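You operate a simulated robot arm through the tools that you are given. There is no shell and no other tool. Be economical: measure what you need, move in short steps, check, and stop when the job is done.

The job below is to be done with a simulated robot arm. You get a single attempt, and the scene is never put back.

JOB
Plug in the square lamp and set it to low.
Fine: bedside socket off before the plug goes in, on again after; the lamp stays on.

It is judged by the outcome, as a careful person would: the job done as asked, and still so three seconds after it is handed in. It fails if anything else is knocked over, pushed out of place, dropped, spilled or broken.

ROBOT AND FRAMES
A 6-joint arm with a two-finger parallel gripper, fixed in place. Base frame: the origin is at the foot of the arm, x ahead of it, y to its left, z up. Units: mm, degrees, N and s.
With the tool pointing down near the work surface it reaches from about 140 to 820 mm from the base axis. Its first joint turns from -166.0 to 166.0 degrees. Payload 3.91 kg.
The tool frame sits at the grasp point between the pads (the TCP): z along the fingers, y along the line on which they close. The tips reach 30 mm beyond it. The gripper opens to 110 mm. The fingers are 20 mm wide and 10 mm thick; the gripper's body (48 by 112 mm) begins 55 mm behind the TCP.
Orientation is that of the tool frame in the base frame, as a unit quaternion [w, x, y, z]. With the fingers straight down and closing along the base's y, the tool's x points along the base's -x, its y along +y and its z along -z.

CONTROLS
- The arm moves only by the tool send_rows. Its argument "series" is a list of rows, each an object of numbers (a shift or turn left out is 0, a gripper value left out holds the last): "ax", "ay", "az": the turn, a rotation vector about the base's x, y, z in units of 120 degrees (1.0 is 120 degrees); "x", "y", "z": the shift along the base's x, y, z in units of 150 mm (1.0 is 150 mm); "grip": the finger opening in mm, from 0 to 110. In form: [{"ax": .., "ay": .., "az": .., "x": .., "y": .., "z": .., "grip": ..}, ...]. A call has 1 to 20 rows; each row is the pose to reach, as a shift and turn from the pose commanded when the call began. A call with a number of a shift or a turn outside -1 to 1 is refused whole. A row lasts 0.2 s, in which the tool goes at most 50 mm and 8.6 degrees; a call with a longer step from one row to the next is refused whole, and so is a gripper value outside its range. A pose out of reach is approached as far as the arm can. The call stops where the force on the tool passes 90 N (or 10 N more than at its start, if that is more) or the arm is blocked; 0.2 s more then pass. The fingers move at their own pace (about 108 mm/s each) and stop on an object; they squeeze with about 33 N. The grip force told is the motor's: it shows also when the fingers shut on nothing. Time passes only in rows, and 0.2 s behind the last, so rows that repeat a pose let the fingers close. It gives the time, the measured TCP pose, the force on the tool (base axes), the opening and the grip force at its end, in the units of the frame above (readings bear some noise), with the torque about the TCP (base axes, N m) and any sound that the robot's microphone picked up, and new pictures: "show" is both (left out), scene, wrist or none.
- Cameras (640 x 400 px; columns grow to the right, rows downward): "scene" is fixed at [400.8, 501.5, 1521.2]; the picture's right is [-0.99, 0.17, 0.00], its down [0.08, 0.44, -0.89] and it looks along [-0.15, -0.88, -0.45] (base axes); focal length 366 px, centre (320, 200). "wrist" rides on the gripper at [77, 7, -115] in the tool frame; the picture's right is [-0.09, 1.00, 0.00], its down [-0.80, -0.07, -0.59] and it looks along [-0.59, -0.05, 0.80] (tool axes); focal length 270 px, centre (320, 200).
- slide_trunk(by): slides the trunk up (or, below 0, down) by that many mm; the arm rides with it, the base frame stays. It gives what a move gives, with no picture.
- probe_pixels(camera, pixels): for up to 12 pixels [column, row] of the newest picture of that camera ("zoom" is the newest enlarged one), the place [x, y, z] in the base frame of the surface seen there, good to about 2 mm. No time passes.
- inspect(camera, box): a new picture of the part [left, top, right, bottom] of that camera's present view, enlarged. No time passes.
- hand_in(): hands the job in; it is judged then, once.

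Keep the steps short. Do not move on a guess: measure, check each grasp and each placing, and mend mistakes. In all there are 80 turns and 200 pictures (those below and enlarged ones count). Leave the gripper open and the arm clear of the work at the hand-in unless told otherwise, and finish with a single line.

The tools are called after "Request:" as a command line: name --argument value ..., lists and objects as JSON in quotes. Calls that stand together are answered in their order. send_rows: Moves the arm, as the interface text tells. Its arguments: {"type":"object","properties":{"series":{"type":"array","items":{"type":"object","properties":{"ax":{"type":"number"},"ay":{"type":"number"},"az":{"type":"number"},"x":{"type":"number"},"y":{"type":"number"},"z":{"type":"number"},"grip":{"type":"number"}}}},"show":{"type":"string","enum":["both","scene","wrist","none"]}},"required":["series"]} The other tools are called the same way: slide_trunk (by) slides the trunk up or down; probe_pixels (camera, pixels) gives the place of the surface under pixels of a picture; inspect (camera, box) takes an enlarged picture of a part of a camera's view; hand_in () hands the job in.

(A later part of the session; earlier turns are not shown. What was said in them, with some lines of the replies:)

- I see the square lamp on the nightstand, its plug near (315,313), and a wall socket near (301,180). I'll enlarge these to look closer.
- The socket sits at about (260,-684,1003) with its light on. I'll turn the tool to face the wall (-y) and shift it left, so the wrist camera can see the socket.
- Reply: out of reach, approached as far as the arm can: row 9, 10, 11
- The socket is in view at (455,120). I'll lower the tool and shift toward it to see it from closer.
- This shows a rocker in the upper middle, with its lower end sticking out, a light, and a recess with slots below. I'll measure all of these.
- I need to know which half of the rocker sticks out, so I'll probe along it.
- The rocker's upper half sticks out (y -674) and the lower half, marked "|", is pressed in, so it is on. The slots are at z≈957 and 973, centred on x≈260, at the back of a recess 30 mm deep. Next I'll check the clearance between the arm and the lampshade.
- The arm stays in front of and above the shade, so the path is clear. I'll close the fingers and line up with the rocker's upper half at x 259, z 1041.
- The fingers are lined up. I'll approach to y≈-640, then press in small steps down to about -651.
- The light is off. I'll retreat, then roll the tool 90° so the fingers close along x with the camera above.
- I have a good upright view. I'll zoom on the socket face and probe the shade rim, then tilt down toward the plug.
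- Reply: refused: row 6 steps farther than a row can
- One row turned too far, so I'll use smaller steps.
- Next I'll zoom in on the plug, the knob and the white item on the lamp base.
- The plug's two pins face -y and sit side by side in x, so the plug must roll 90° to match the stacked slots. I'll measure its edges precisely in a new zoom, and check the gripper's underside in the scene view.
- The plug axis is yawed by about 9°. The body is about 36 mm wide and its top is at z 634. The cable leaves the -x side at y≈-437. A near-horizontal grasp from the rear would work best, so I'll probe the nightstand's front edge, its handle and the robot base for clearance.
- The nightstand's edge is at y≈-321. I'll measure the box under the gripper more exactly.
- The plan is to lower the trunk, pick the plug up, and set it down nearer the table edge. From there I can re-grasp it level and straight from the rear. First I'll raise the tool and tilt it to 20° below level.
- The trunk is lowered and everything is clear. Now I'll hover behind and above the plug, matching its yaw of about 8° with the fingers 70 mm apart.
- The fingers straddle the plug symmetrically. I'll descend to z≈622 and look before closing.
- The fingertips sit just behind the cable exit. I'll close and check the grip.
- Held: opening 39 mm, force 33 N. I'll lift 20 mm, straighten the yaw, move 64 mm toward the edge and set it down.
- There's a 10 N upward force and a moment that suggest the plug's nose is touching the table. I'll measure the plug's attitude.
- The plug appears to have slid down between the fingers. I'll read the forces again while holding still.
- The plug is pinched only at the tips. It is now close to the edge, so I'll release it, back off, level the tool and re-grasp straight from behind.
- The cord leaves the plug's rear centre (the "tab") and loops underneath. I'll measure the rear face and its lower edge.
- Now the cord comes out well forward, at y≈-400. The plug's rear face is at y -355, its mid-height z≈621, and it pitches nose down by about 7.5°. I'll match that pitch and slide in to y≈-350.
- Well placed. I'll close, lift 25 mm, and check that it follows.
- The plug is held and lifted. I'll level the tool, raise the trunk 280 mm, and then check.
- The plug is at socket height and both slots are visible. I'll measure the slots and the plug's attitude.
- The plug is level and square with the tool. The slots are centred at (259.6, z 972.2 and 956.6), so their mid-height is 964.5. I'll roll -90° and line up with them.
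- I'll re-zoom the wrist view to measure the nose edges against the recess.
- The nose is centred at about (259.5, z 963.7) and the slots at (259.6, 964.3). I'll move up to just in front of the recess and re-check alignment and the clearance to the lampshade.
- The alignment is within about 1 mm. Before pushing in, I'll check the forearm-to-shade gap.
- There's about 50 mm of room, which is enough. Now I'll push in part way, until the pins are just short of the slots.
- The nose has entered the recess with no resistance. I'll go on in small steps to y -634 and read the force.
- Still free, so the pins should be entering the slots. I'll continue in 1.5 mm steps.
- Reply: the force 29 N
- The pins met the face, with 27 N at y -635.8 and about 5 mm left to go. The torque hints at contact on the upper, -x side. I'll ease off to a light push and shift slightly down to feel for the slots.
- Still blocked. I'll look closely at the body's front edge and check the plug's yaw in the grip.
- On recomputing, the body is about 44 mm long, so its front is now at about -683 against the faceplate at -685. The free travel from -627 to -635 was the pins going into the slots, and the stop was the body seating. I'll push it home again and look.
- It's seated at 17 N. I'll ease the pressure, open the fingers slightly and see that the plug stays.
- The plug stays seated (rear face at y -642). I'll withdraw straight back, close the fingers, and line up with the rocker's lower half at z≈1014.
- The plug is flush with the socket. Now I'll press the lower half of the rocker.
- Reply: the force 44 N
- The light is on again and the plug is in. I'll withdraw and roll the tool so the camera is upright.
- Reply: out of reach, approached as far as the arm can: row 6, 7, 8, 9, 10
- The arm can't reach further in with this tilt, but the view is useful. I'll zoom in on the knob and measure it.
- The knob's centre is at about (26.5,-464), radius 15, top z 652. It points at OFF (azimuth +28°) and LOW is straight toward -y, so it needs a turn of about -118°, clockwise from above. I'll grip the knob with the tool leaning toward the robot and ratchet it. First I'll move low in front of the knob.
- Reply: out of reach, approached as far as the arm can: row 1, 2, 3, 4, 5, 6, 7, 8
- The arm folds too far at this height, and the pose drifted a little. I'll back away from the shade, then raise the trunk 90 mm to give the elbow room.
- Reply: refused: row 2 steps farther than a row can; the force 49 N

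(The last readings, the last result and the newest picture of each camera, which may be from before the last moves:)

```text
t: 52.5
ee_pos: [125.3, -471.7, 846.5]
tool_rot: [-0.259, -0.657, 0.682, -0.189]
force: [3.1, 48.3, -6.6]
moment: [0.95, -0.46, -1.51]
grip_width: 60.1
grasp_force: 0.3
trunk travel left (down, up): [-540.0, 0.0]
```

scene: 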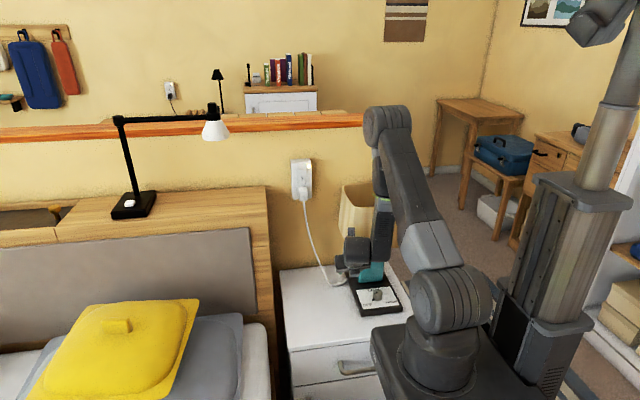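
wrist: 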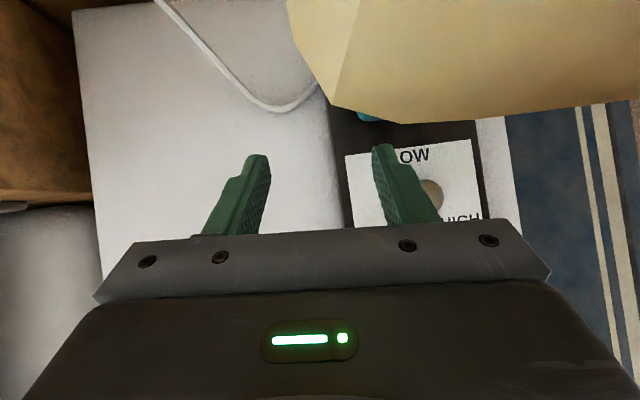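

My back-off move was refused but the slide still ran, and the tool now feels 48 N in +y, probably from touching the shade. I'll look before moving.

Request:
inspect --camera "wrist" --box '[0, 0, 640, 400]'

Request:
inspect --camera "scene" --box '[270, 150, 450, 330]'

```text
1.00 times, centred on (320, 200) of wrist (not enlarged: the box is as wide or as high as the picture)
```

zoom: 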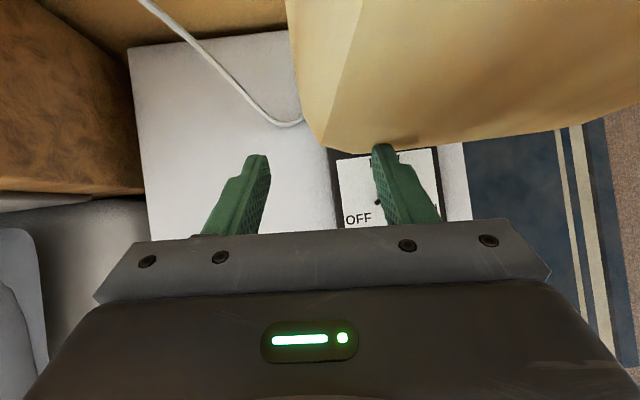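

```text
2.22 times, centred on (360, 240) of scene
```

zoom: 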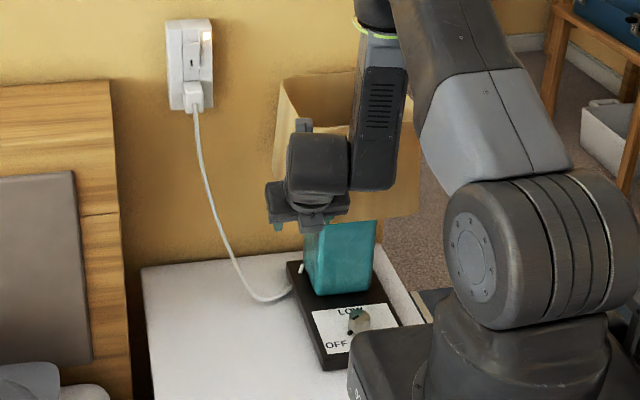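

The right finger is pressing the shade's lower front. I'll back straight off in +y, gently.

Request:
send_rows --series '[{"y": 0.05}, {"y": 0.1}, {"y": 0.2}, {"y": 0.4}, {"y": 0.6}, {"y": 0.6}]'

Request:
inspect --camera "scene" --box '[270, 150, 450, 330]'

Request:
probe_pixels --camera "wrist" --pixels '[[320, 100], [400, 100], [360, 200], [345, 150], [440, 150], [300, 60]]'

```text
t: 53.9
ee_pos: [136.1, -390.6, 847.2]
tool_rot: [-0.266, -0.654, 0.683, -0.188]
force: [-1.3, -0.4, 0.8]
moment: [-0.01, -0.02, -0.02]
grip_width: 60.1
grasp_force: 0.2
out of reach, approached as far as the arm can: row 4, 5, 6
trunk travel left (down, up): [-540.0, 0.0]
```

scene: 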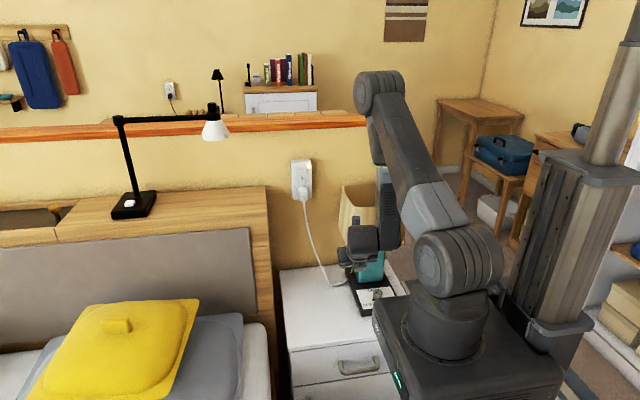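
wrist: 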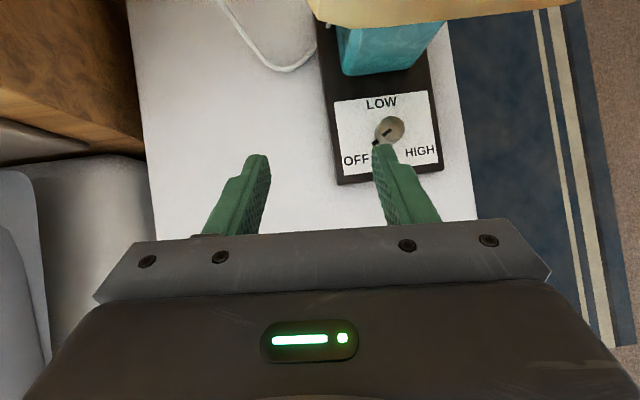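

```text
2.22 times, centred on (360, 240) of scene
```

zoom: 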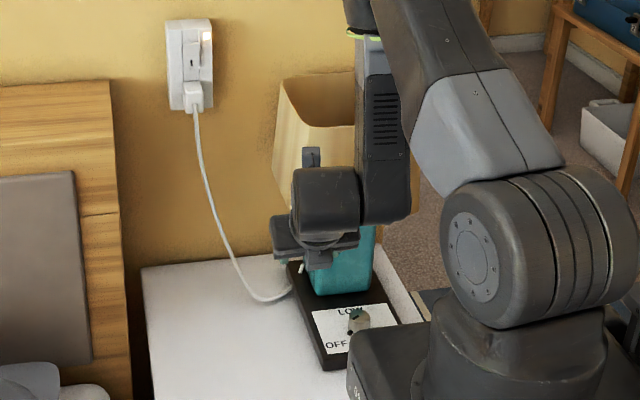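

```text
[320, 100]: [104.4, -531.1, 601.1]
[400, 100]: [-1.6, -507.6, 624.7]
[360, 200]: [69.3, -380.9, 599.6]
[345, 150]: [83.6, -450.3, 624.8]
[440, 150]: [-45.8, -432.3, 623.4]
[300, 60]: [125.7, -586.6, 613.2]
```

I'm clear of the shade. I'll check whether the lamp shifted by comparing the labels and the base corners.

Request:
inspect --camera "wrist" --box '[310, 60, 460, 190]'

Request:
probe_pixels --camera "wrist" --pixels '[[381, 103], [357, 160], [420, 151], [336, 104], [428, 93], [338, 177], [440, 165], [392, 126], [375, 142], [320, 30], [388, 118], [400, 130]]'

```text
3.08 times, centred on (385, 125) of wrist
```

zoom: 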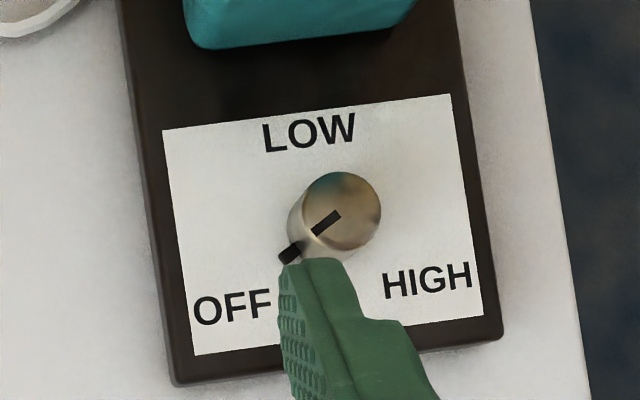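

```text
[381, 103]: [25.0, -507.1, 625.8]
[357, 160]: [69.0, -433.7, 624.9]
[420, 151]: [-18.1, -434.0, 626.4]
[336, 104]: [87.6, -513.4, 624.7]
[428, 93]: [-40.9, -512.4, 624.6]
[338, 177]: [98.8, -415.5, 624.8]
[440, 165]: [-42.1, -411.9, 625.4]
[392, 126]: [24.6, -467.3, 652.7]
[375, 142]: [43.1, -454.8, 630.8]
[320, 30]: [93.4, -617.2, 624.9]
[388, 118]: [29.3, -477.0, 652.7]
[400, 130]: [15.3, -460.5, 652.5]
```

The lamp hasn't moved (labels within about 2 mm). I'll correct the roll, lower first and then move over to hover above the knob.

Request:
send_rows --series '[{"z": -0.2, "ax": -0.004, "ay": -0.021, "az": -0.028}, {"z": -0.45, "ax": -0.0083, "ay": -0.043, "az": -0.056}, {"z": -0.7, "ax": -0.0083, "ay": -0.043, "az": -0.056}, {"z": -0.913, "ax": -0.0083, "ay": -0.043, "az": -0.056}, {"z": -0.913, "ax": -0.0083, "ay": -0.043, "az": -0.056, "x": -0.25, "y": -0.13}, {"z": -0.913, "ax": -0.0083, "ay": -0.043, "az": -0.056, "x": -0.5, "y": -0.27}, {"z": -0.913, "ax": -0.0083, "ay": -0.043, "az": -0.056, "x": -0.71, "y": -0.395}, {"z": -0.913, "ax": -0.0083, "ay": -0.043, "az": -0.056, "x": -0.71, "y": -0.395}]'

```text
t: 55.7
ee_pos: [90.3, -472.7, 717.3]
tool_rot: [-0.269, -0.594, 0.736, -0.181]
force: [0.6, 0.0, -0.1]
moment: [-0.02, -0.01, 0.01]
grip_width: 60.3
grasp_force: 0.1
out of reach, approached as far as the arm can: row 1, 2, 3, 4, 5, 6, 7, 8
trunk travel left (down, up): [-540.0, 0.0]
```

scene: 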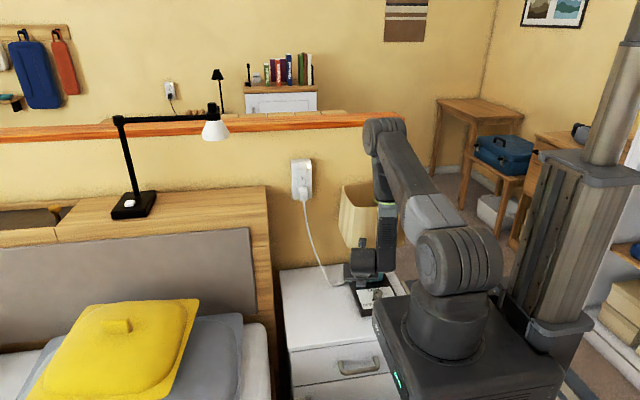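
wrist: 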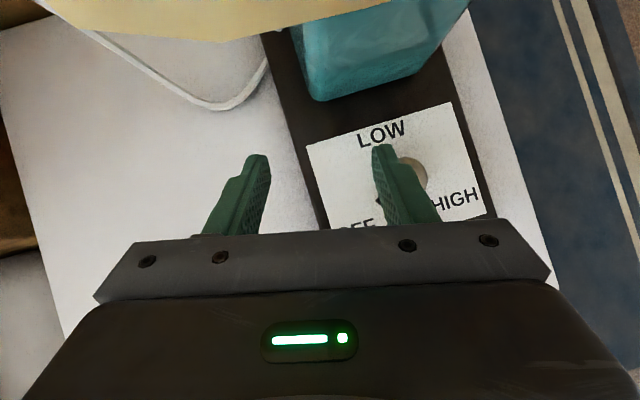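

It's still flagged as out of reach, so I need to understand the arm's geometry. I'll probe the shoulder, elbow and wrist in the scene view.

Request:
probe_pixels --camera "scene" --pixels '[[430, 255], [470, 250], [448, 330], [385, 140], [375, 140], [392, 170], [430, 210], [385, 210], [385, 255], [362, 255], [362, 272], [350, 275]]'

Request:
inspect --camera "scene" --box '[320, 100, 520, 330]'

```text
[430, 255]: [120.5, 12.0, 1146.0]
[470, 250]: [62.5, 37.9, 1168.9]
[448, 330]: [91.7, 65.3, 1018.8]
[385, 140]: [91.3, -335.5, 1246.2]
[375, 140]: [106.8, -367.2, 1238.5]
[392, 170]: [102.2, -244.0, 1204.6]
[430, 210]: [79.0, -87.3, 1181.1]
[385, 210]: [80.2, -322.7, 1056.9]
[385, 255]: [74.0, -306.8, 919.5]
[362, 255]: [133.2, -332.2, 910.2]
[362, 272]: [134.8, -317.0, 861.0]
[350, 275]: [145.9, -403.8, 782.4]
```

```text
1.74 times, centred on (420, 215) of scene
```

zoom: 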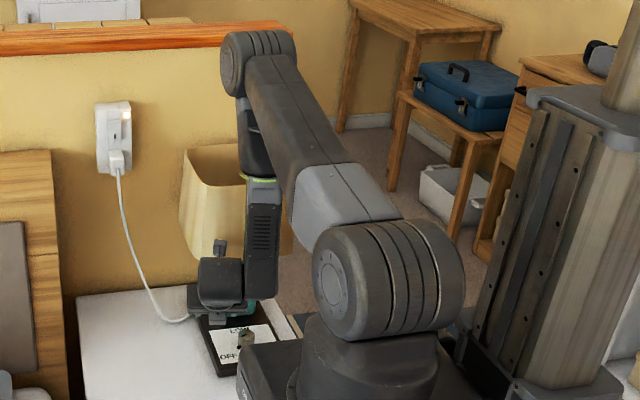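

The scene view shows the limit comes from how the tool faces relative to the arm's plane. Leaning the tool toward the +x side (azimuth about 62°, lean 50°) should be reachable and stay below the shade. I'll move away from the shade in +y first, then turn and hover over the knob.

Request:
send_rows --series '[{"y": 0.176, "ax": -0.026, "ay": 0.003, "az": -0.03}, {"y": 0.176, "z": -0.04, "ax": -0.052, "ay": 0.006, "az": -0.06}, {"y": 0.176, "z": -0.06, "x": -0.12, "ax": -0.078, "ay": 0.009, "az": -0.09}, {"y": 0.176, "z": -0.08, "x": -0.24, "ax": -0.1047, "ay": 0.0117, "az": -0.12}, {"y": 0.176, "z": -0.08, "x": -0.363, "ax": -0.1047, "ay": 0.0117, "az": -0.12}, {"y": 0.176, "z": -0.08, "x": -0.363, "ax": -0.1047, "ay": 0.0117, "az": -0.12}]'

```text
t: 57.1
ee_pos: [39.6, -448.4, 704.9]
tool_rot: [-0.362, -0.465, 0.778, -0.218]
force: [0.0, 0.0, 0.6]
moment: [0.03, -0.01, 0.01]
grip_width: 59.9
grasp_force: 0.0
trunk travel left (down, up): [-540.0, 0.0]
```

scene: 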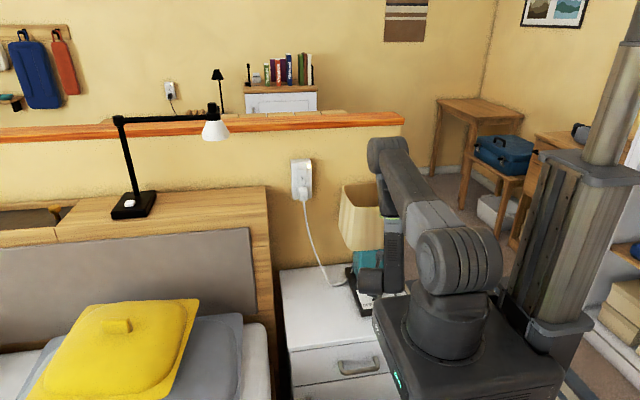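
wrist: 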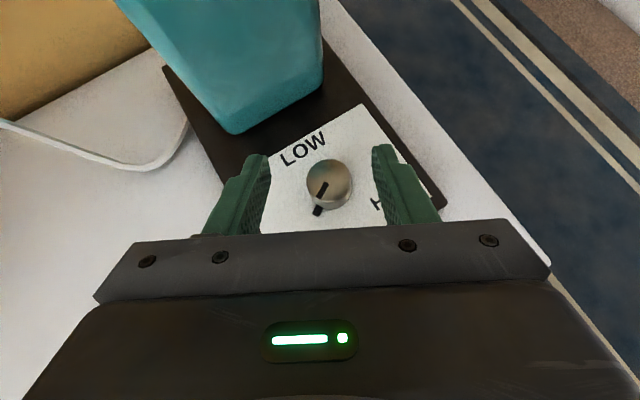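

Reached with no limit, and the knob is between the fingers. I'll refine the knob's centre.

Request:
inspect --camera "wrist" --box '[290, 145, 370, 225]'

Request:
probe_pixels --camera "wrist" --pixels '[[328, 178], [309, 178], [347, 178], [328, 163], [328, 193], [317, 211], [300, 150], [314, 166], [342, 166], [342, 191], [314, 190], [318, 208]]'

```text
5.00 times, centred on (330, 185) of wrist
```

zoom: 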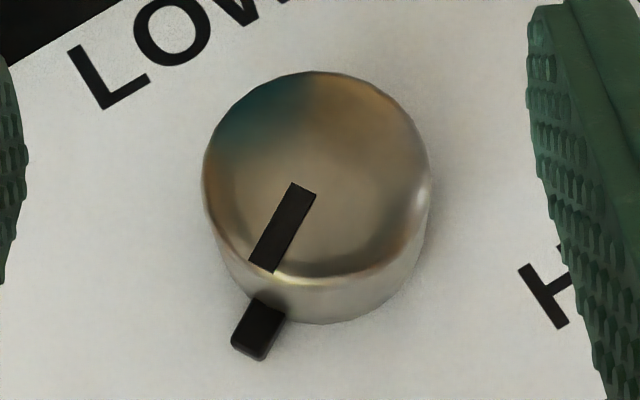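

```text
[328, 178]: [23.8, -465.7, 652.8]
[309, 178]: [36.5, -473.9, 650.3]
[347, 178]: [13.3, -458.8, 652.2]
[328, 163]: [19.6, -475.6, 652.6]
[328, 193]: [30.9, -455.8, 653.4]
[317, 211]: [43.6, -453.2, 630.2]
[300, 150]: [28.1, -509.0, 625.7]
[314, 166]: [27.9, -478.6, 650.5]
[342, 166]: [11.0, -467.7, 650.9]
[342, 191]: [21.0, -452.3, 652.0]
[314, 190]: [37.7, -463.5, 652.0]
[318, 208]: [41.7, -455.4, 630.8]
```

The knob's centre is at about (24.8,-464.8). I'll descend with the fingers open and check before closing.

Request:
send_rows --series '[{"x": -0.036, "y": 0.009, "z": -0.1}, {"x": -0.036, "y": 0.009, "z": -0.2}, {"x": -0.036, "y": 0.009, "z": -0.26}, {"x": -0.036, "y": 0.009, "z": -0.287}, {"x": -0.036, "y": 0.009, "z": -0.287}]'

Request:
inspect --camera "wrist" --box '[220, 100, 420, 240]'

```text
t: 58.3
ee_pos: [32.5, -447.6, 661.9]
tool_rot: [-0.361, -0.467, 0.777, -0.219]
force: [0.3, -0.4, -1.0]
moment: [-0.01, -0.01, -0.02]
grip_width: 60.0
grasp_force: 0.3
trunk travel left (down, up): [-540.0, 0.0]
```

scene: 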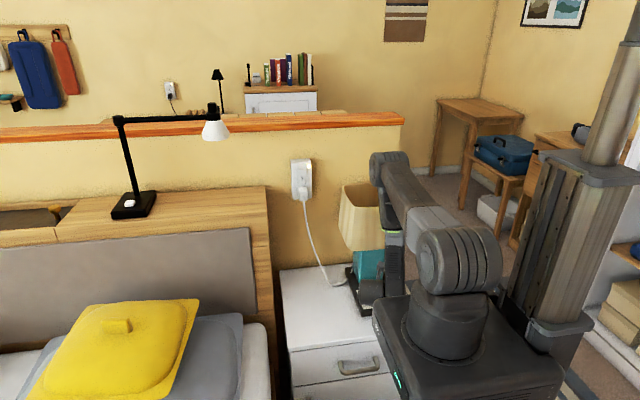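
wrist: 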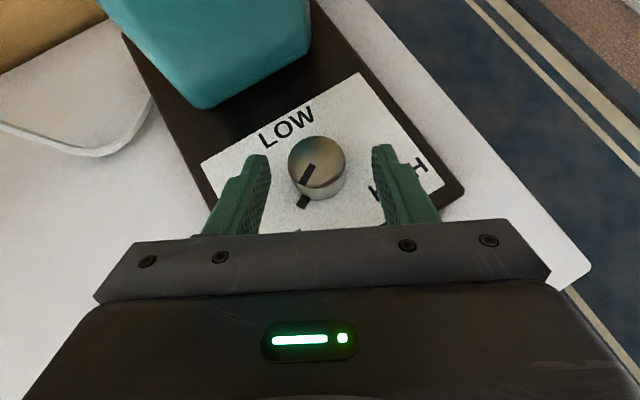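

```text
2.86 times, centred on (320, 170) of wrist
```

zoom: 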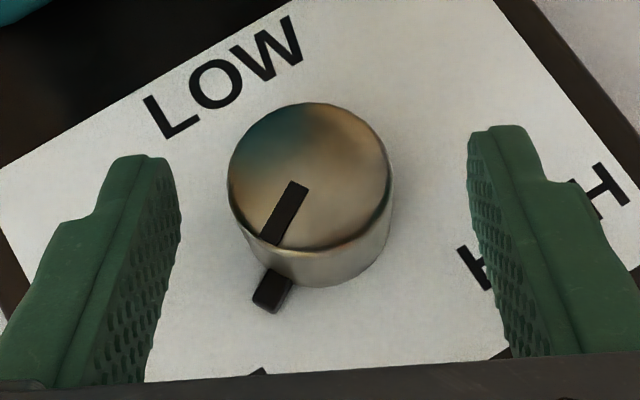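

The knob is about 3 mm left of centre between the fingers. I'll shift, then close gently to check.

Request:
send_rows --series '[{"x": 0.016, "y": -0.008}, {"x": 0.016, "y": -0.008, "grip": 40}, {"x": 0.016, "y": -0.008, "grip": 15}, {"x": 0.016, "y": -0.008, "grip": 15}]' --show "wrist"

Request:
inspect --camera "wrist" --box '[220, 100, 420, 240]'

```text
t: 59.3
ee_pos: [33.5, -446.9, 662.6]
tool_rot: [-0.362, -0.466, 0.777, -0.218]
force: [-2.7, 1.1, -0.8]
moment: [0.05, 0.18, -0.08]
grip_width: 32.6
grasp_force: 44.5
trunk travel left (down, up): [-540.0, 0.0]
```

wrist: 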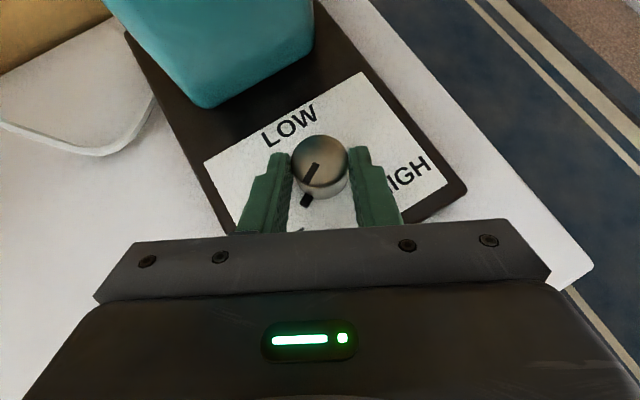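

```text
2.86 times, centred on (320, 170) of wrist
```

zoom: 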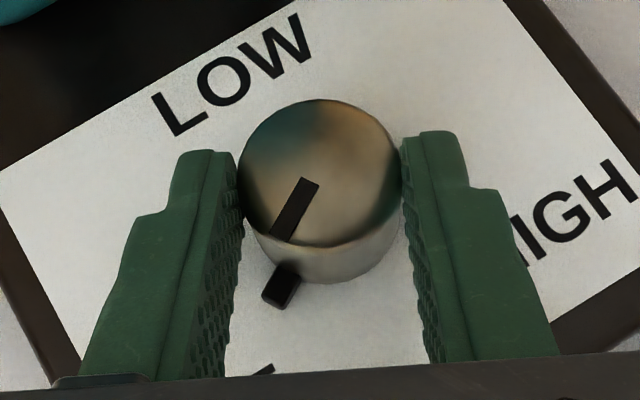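

The knob is gripped at 32.6 mm. I'll turn it 40° clockwise about its axis.

Request:
send_rows --series '[{"x": 0.0158, "y": -0.0099, "az": -0.0667}, {"x": 0.03, "y": -0.0218, "az": -0.1333}, {"x": 0.0425, "y": -0.0357, "az": -0.2}, {"x": 0.0529, "y": -0.0511, "az": -0.2667}, {"x": 0.061, "y": -0.0678, "az": -0.3333}, {"x": 0.061, "y": -0.0678, "az": -0.3333}]'

Request:
inspect --camera "wrist" --box '[220, 100, 420, 240]'

```text
t: 60.7
ee_pos: [44.0, -457.0, 662.6]
tool_rot: [-0.415, -0.172, 0.89, -0.082]
force: [-4.1, -4.4, -6.5]
moment: [-0.45, 1.06, 0.06]
grip_width: 32.8
grasp_force: 45.0
trunk travel left (down, up): [-540.0, 0.0]
```

scene: 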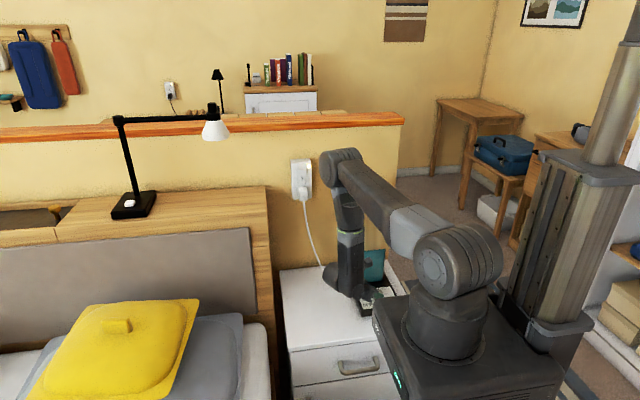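
wrist: 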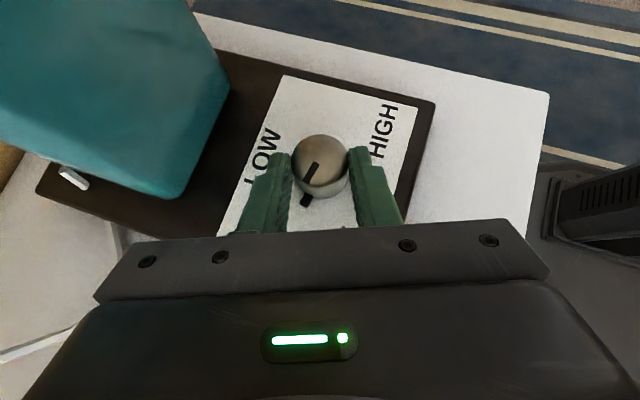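

```text
2.86 times, centred on (320, 170) of wrist
```

zoom: 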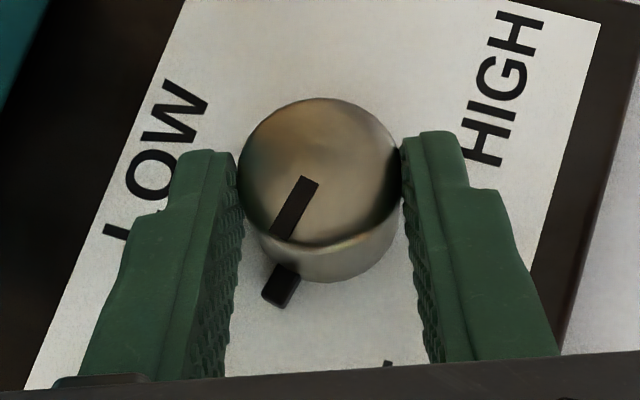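

The knob turned with the fingers and the base stayed put. I'll open, swing back 40°, and re-grip.

Request:
send_rows --series '[{"grip": 60}, {"grip": 60}, {"x": -0.0081, "y": 0.0167, "az": 0.0667}, {"x": -0.0185, "y": 0.0321, "az": 0.1333}, {"x": -0.031, "y": 0.046, "az": 0.2}, {"x": -0.0452, "y": 0.0579, "az": 0.2667}, {"x": -0.061, "y": 0.0678, "az": 0.3333}, {"x": -0.061, "y": 0.0678, "az": 0.3333, "grip": 40}, {"x": -0.061, "y": 0.0678, "az": 0.3333, "grip": 15}, {"x": -0.061, "y": 0.0678, "az": 0.3333, "grip": 15}]' --show "wrist"

Request:
inspect --camera "wrist" --box '[220, 100, 420, 240]'

```text
t: 62.9
ee_pos: [34.1, -447.0, 661.7]
tool_rot: [-0.363, -0.466, 0.777, -0.219]
force: [-1.4, 2.6, -0.7]
moment: [-0.49, 0.14, -0.06]
grip_width: 33.2
grasp_force: 44.6
trunk travel left (down, up): [-540.0, 0.0]
```

wrist: 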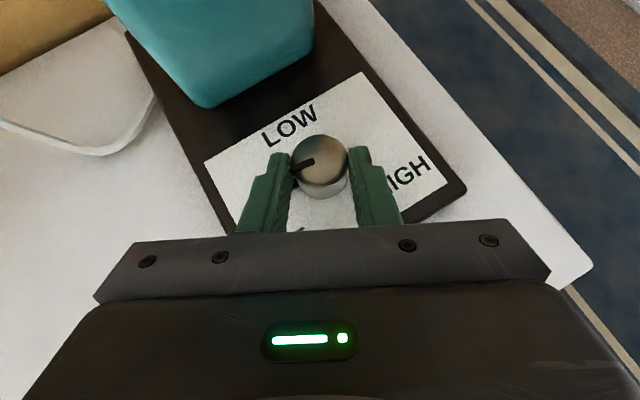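

```text
2.86 times, centred on (320, 170) of wrist
```

zoom: 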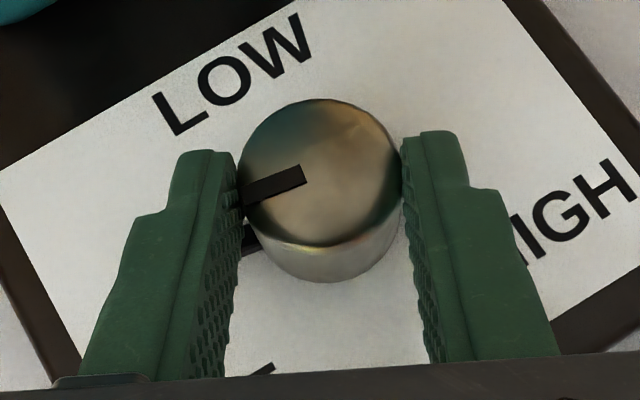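

It turned by about 40° and stayed there. I'll do a second 40° turn, release, swing back and re-grip.

Request:
send_rows --series '[{"x": 0.0158, "y": -0.0099, "az": -0.0667}, {"x": 0.03, "y": -0.0218, "az": -0.1333}, {"x": 0.0425, "y": -0.0357, "az": -0.2}, {"x": 0.0529, "y": -0.0511, "az": -0.2667}, {"x": 0.061, "y": -0.0678, "az": -0.3333}, {"x": 0.061, "y": -0.0678, "az": -0.3333}, {"x": 0.061, "y": -0.0678, "az": -0.3333, "grip": 60}, {"x": 0.061, "y": -0.0678, "az": -0.3333, "grip": 60}, {"x": 0.0529, "y": -0.0511, "az": -0.2667}, {"x": 0.0425, "y": -0.0357, "az": -0.2}, {"x": 0.03, "y": -0.0218, "az": -0.1333}, {"x": 0.0158, "y": -0.0099, "az": -0.0667}, {"x": 0, "y": 0, "az": 0}, {"grip": 60}]' --show "wrist"

Request:
inspect --camera "wrist" --box '[220, 100, 420, 240]'

```text
t: 65.9
ee_pos: [34.8, -448.0, 662.9]
tool_rot: [-0.362, -0.467, 0.777, -0.219]
force: [-0.2, 0.0, -1.0]
moment: [0.0, -0.01, 0.01]
grip_width: 60.0
grasp_force: 0.1
trunk travel left (down, up): [-540.0, 0.0]
```

wrist: 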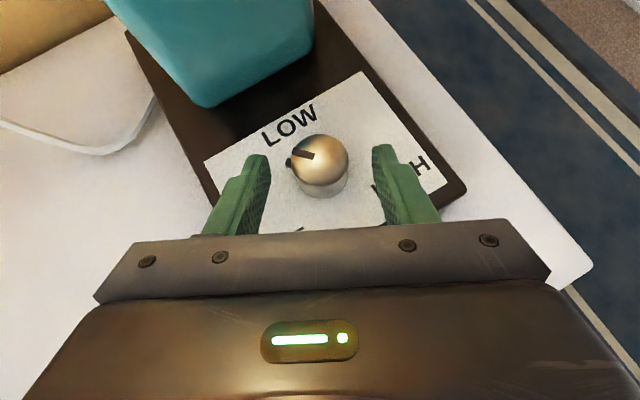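

```text
2.86 times, centred on (320, 170) of wrist
```

zoom: 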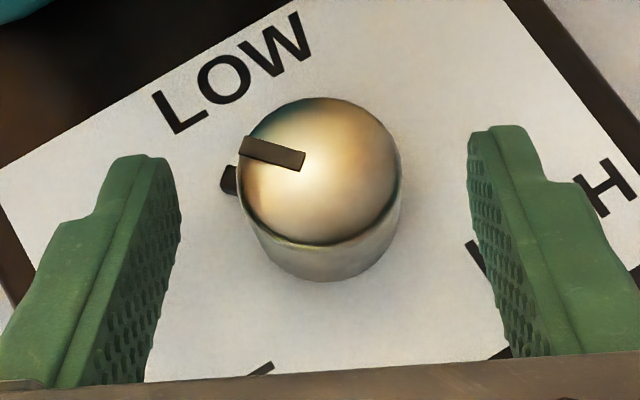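

The knob is lit up from above, so the lamp is on. I'll measure where the pointer is now.

Request:
probe_pixels --camera "zoom" --pixels '[[228, 182], [245, 145], [302, 162], [320, 170], [242, 180], [398, 180], [230, 75], [320, 105], [320, 240]]'

```text
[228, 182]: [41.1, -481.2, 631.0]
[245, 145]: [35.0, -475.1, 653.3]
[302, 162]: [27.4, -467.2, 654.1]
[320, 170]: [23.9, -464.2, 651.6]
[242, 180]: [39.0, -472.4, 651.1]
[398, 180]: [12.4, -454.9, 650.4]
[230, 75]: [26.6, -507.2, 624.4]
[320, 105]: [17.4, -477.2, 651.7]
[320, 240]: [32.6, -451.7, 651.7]
```

The pointer is at about -48° and LOW is at about -89°. I'll grip, turn about 43° more, and release.

Request:
send_rows --series '[{"grip": 40}, {"grip": 15}, {"grip": 15}, {"x": 0.0165, "y": -0.0104, "az": -0.07}, {"x": 0.0313, "y": -0.0231, "az": -0.14}, {"x": 0.0441, "y": -0.0379, "az": -0.21}, {"x": 0.0547, "y": -0.0543, "az": -0.28}, {"x": 0.0627, "y": -0.0721, "az": -0.35}, {"x": 0.0636, "y": -0.0747, "az": -0.36}, {"x": 0.0636, "y": -0.0747, "az": -0.36, "grip": 45}, {"x": 0.0636, "y": -0.0747, "az": -0.36, "grip": 60}]'

Request:
inspect --camera "wrist" --box '[220, 100, 420, 240]'

Request:
probe_pixels --camera "zoom" --pixels '[[242, 180], [398, 180], [320, 105], [320, 240], [300, 162], [250, 145], [230, 182], [320, 170], [160, 150]]'

```text
t: 68.3
ee_pos: [43.3, -458.7, 662.5]
tool_rot: [-0.418, -0.147, 0.894, -0.07]
force: [0.6, 0.0, -0.3]
moment: [0.01, -0.01, -0.01]
grip_width: 60.1
grasp_force: 0.0
trunk travel left (down, up): [-540.0, 0.0]
```

scene: 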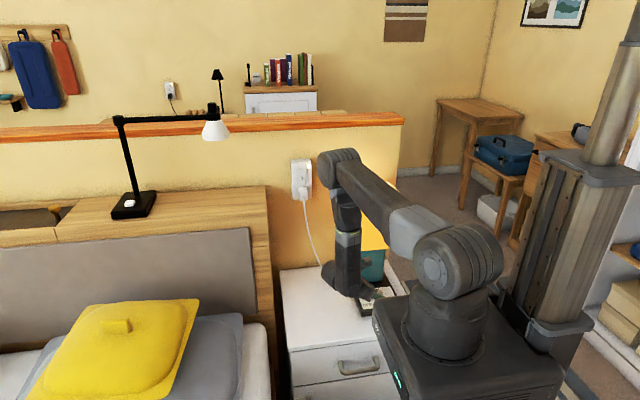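
wrist: 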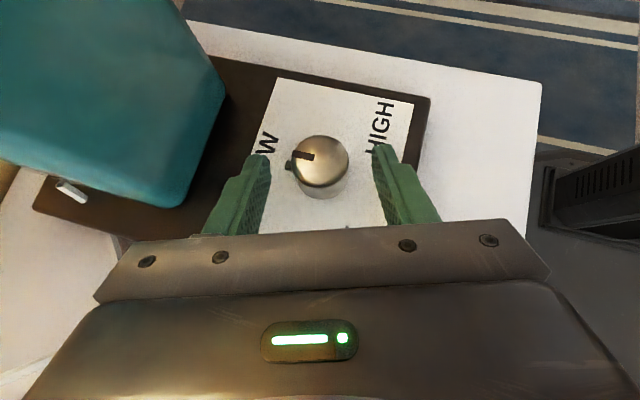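

```text
2.86 times, centred on (320, 170) of wrist
```

zoom: 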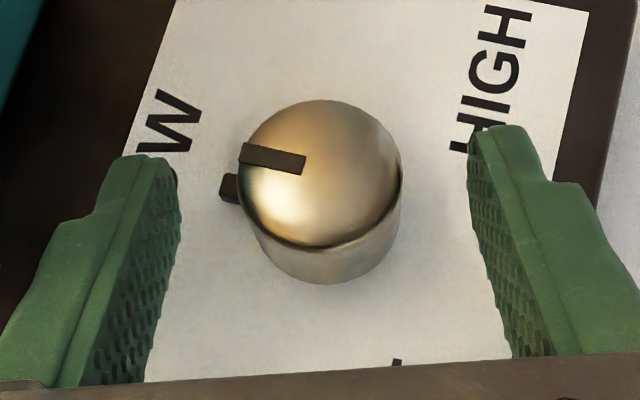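

```text
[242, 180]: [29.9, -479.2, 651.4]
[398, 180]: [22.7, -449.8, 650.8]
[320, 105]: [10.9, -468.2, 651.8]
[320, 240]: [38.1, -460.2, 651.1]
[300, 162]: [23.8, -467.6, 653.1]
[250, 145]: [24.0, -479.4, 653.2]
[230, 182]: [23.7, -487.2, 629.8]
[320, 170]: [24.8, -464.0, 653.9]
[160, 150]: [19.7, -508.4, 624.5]
```

The pointer is at LOW (nub straight toward -y) and the lamp glows. I'll withdraw back along the tool axis, then further away.

Request:
send_rows --series '[{"x": 0.1, "y": 0.035, "z": 0.09}, {"x": 0.25, "y": 0.085, "z": 0.22}, {"x": 0.45, "y": 0.15, "z": 0.4}, {"x": 0.65, "y": 0.25, "z": 0.5}, {"x": 0.85, "y": 0.4, "z": 0.6}, {"x": 0.95, "y": 0.55, "z": 0.75}, {"x": 0.95, "y": 0.75, "z": 0.9}, {"x": 0.95, "y": 0.75, "z": 0.9, "grip": 110}]'

Request:
inspect --camera "scene" --box '[270, 140, 430, 330]'

Request:
inspect --camera "scene" --box '[270, 140, 350, 220]'

```text
t: 70.1
ee_pos: [186.6, -344.4, 796.4]
tool_rot: [-0.416, -0.148, 0.894, -0.07]
force: [-0.7, 0.3, 0.4]
moment: [-0.01, 0.0, 0.01]
grip_width: 109.9
grasp_force: 0.0
trunk travel left (down, up): [-540.0, 0.0]
```

scene: 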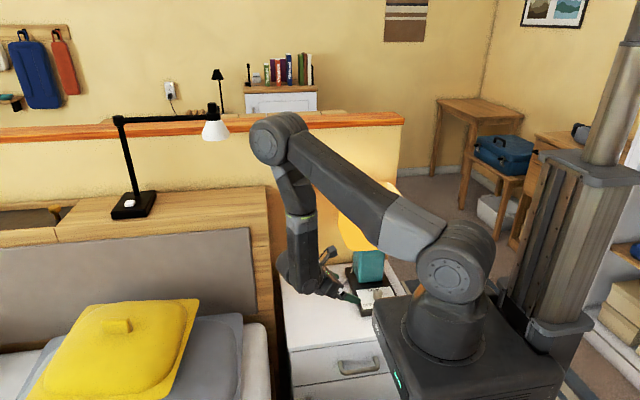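
wrist: 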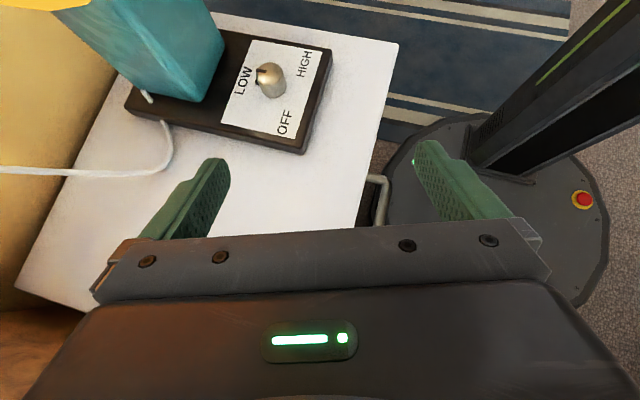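

```text
2.11 times, centred on (350, 235) of scene
```

zoom: 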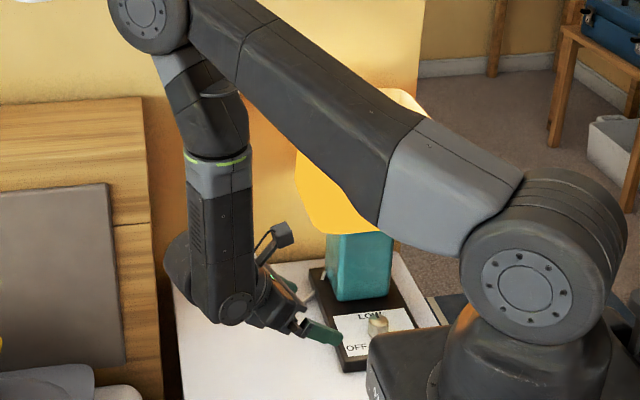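

```text
5.00 times, centred on (310, 180) of scene
```

zoom: 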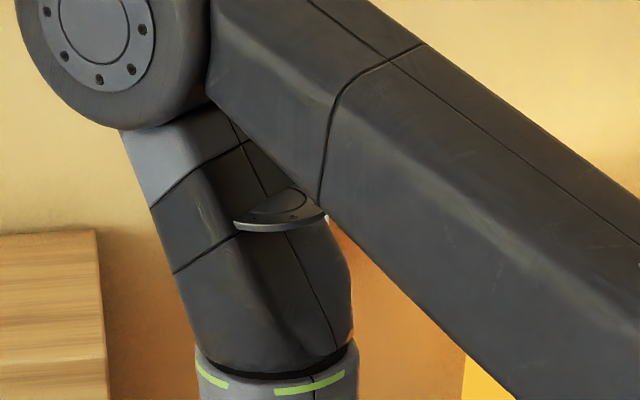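

The lamp is lit. I'll check the knob close up and the alignment of the lamp base.

Request:
inspect --camera "wrist" --box '[210, 30, 340, 150]'

Request:
probe_pixels --camera "wrist" --pixels '[[243, 80], [285, 123], [304, 64], [300, 150], [330, 52], [258, 78], [272, 80]]'

```text
3.33 times, centred on (275, 90) of wrist
```

zoom: 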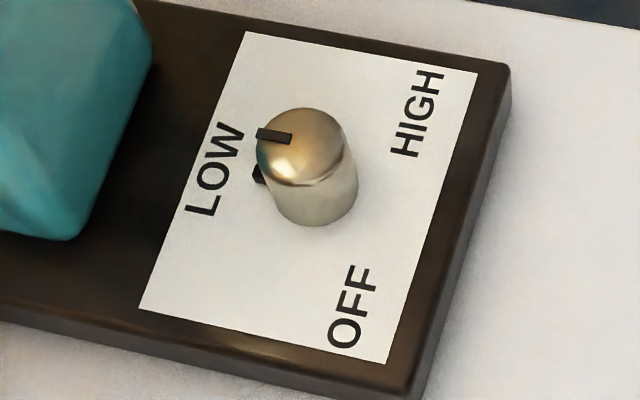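

```text
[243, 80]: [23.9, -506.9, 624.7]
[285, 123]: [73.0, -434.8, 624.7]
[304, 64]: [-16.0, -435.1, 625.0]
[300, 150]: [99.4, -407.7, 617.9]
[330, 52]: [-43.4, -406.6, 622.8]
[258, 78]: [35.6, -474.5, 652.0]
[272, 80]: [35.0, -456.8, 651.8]
```

The pointer is on LOW, the lamp is lit, its base hasn't moved, and the gripper is open and clear. I'm handing in.

Request:
hand_in

```text
The job is handed in.
```

The square lamp is plugged in, its socket was off for the plugging and is on again, and the lamp is lit and set to LOW; a finger briefly pressed its shade (48 N) along the way, but the lamp did not move.
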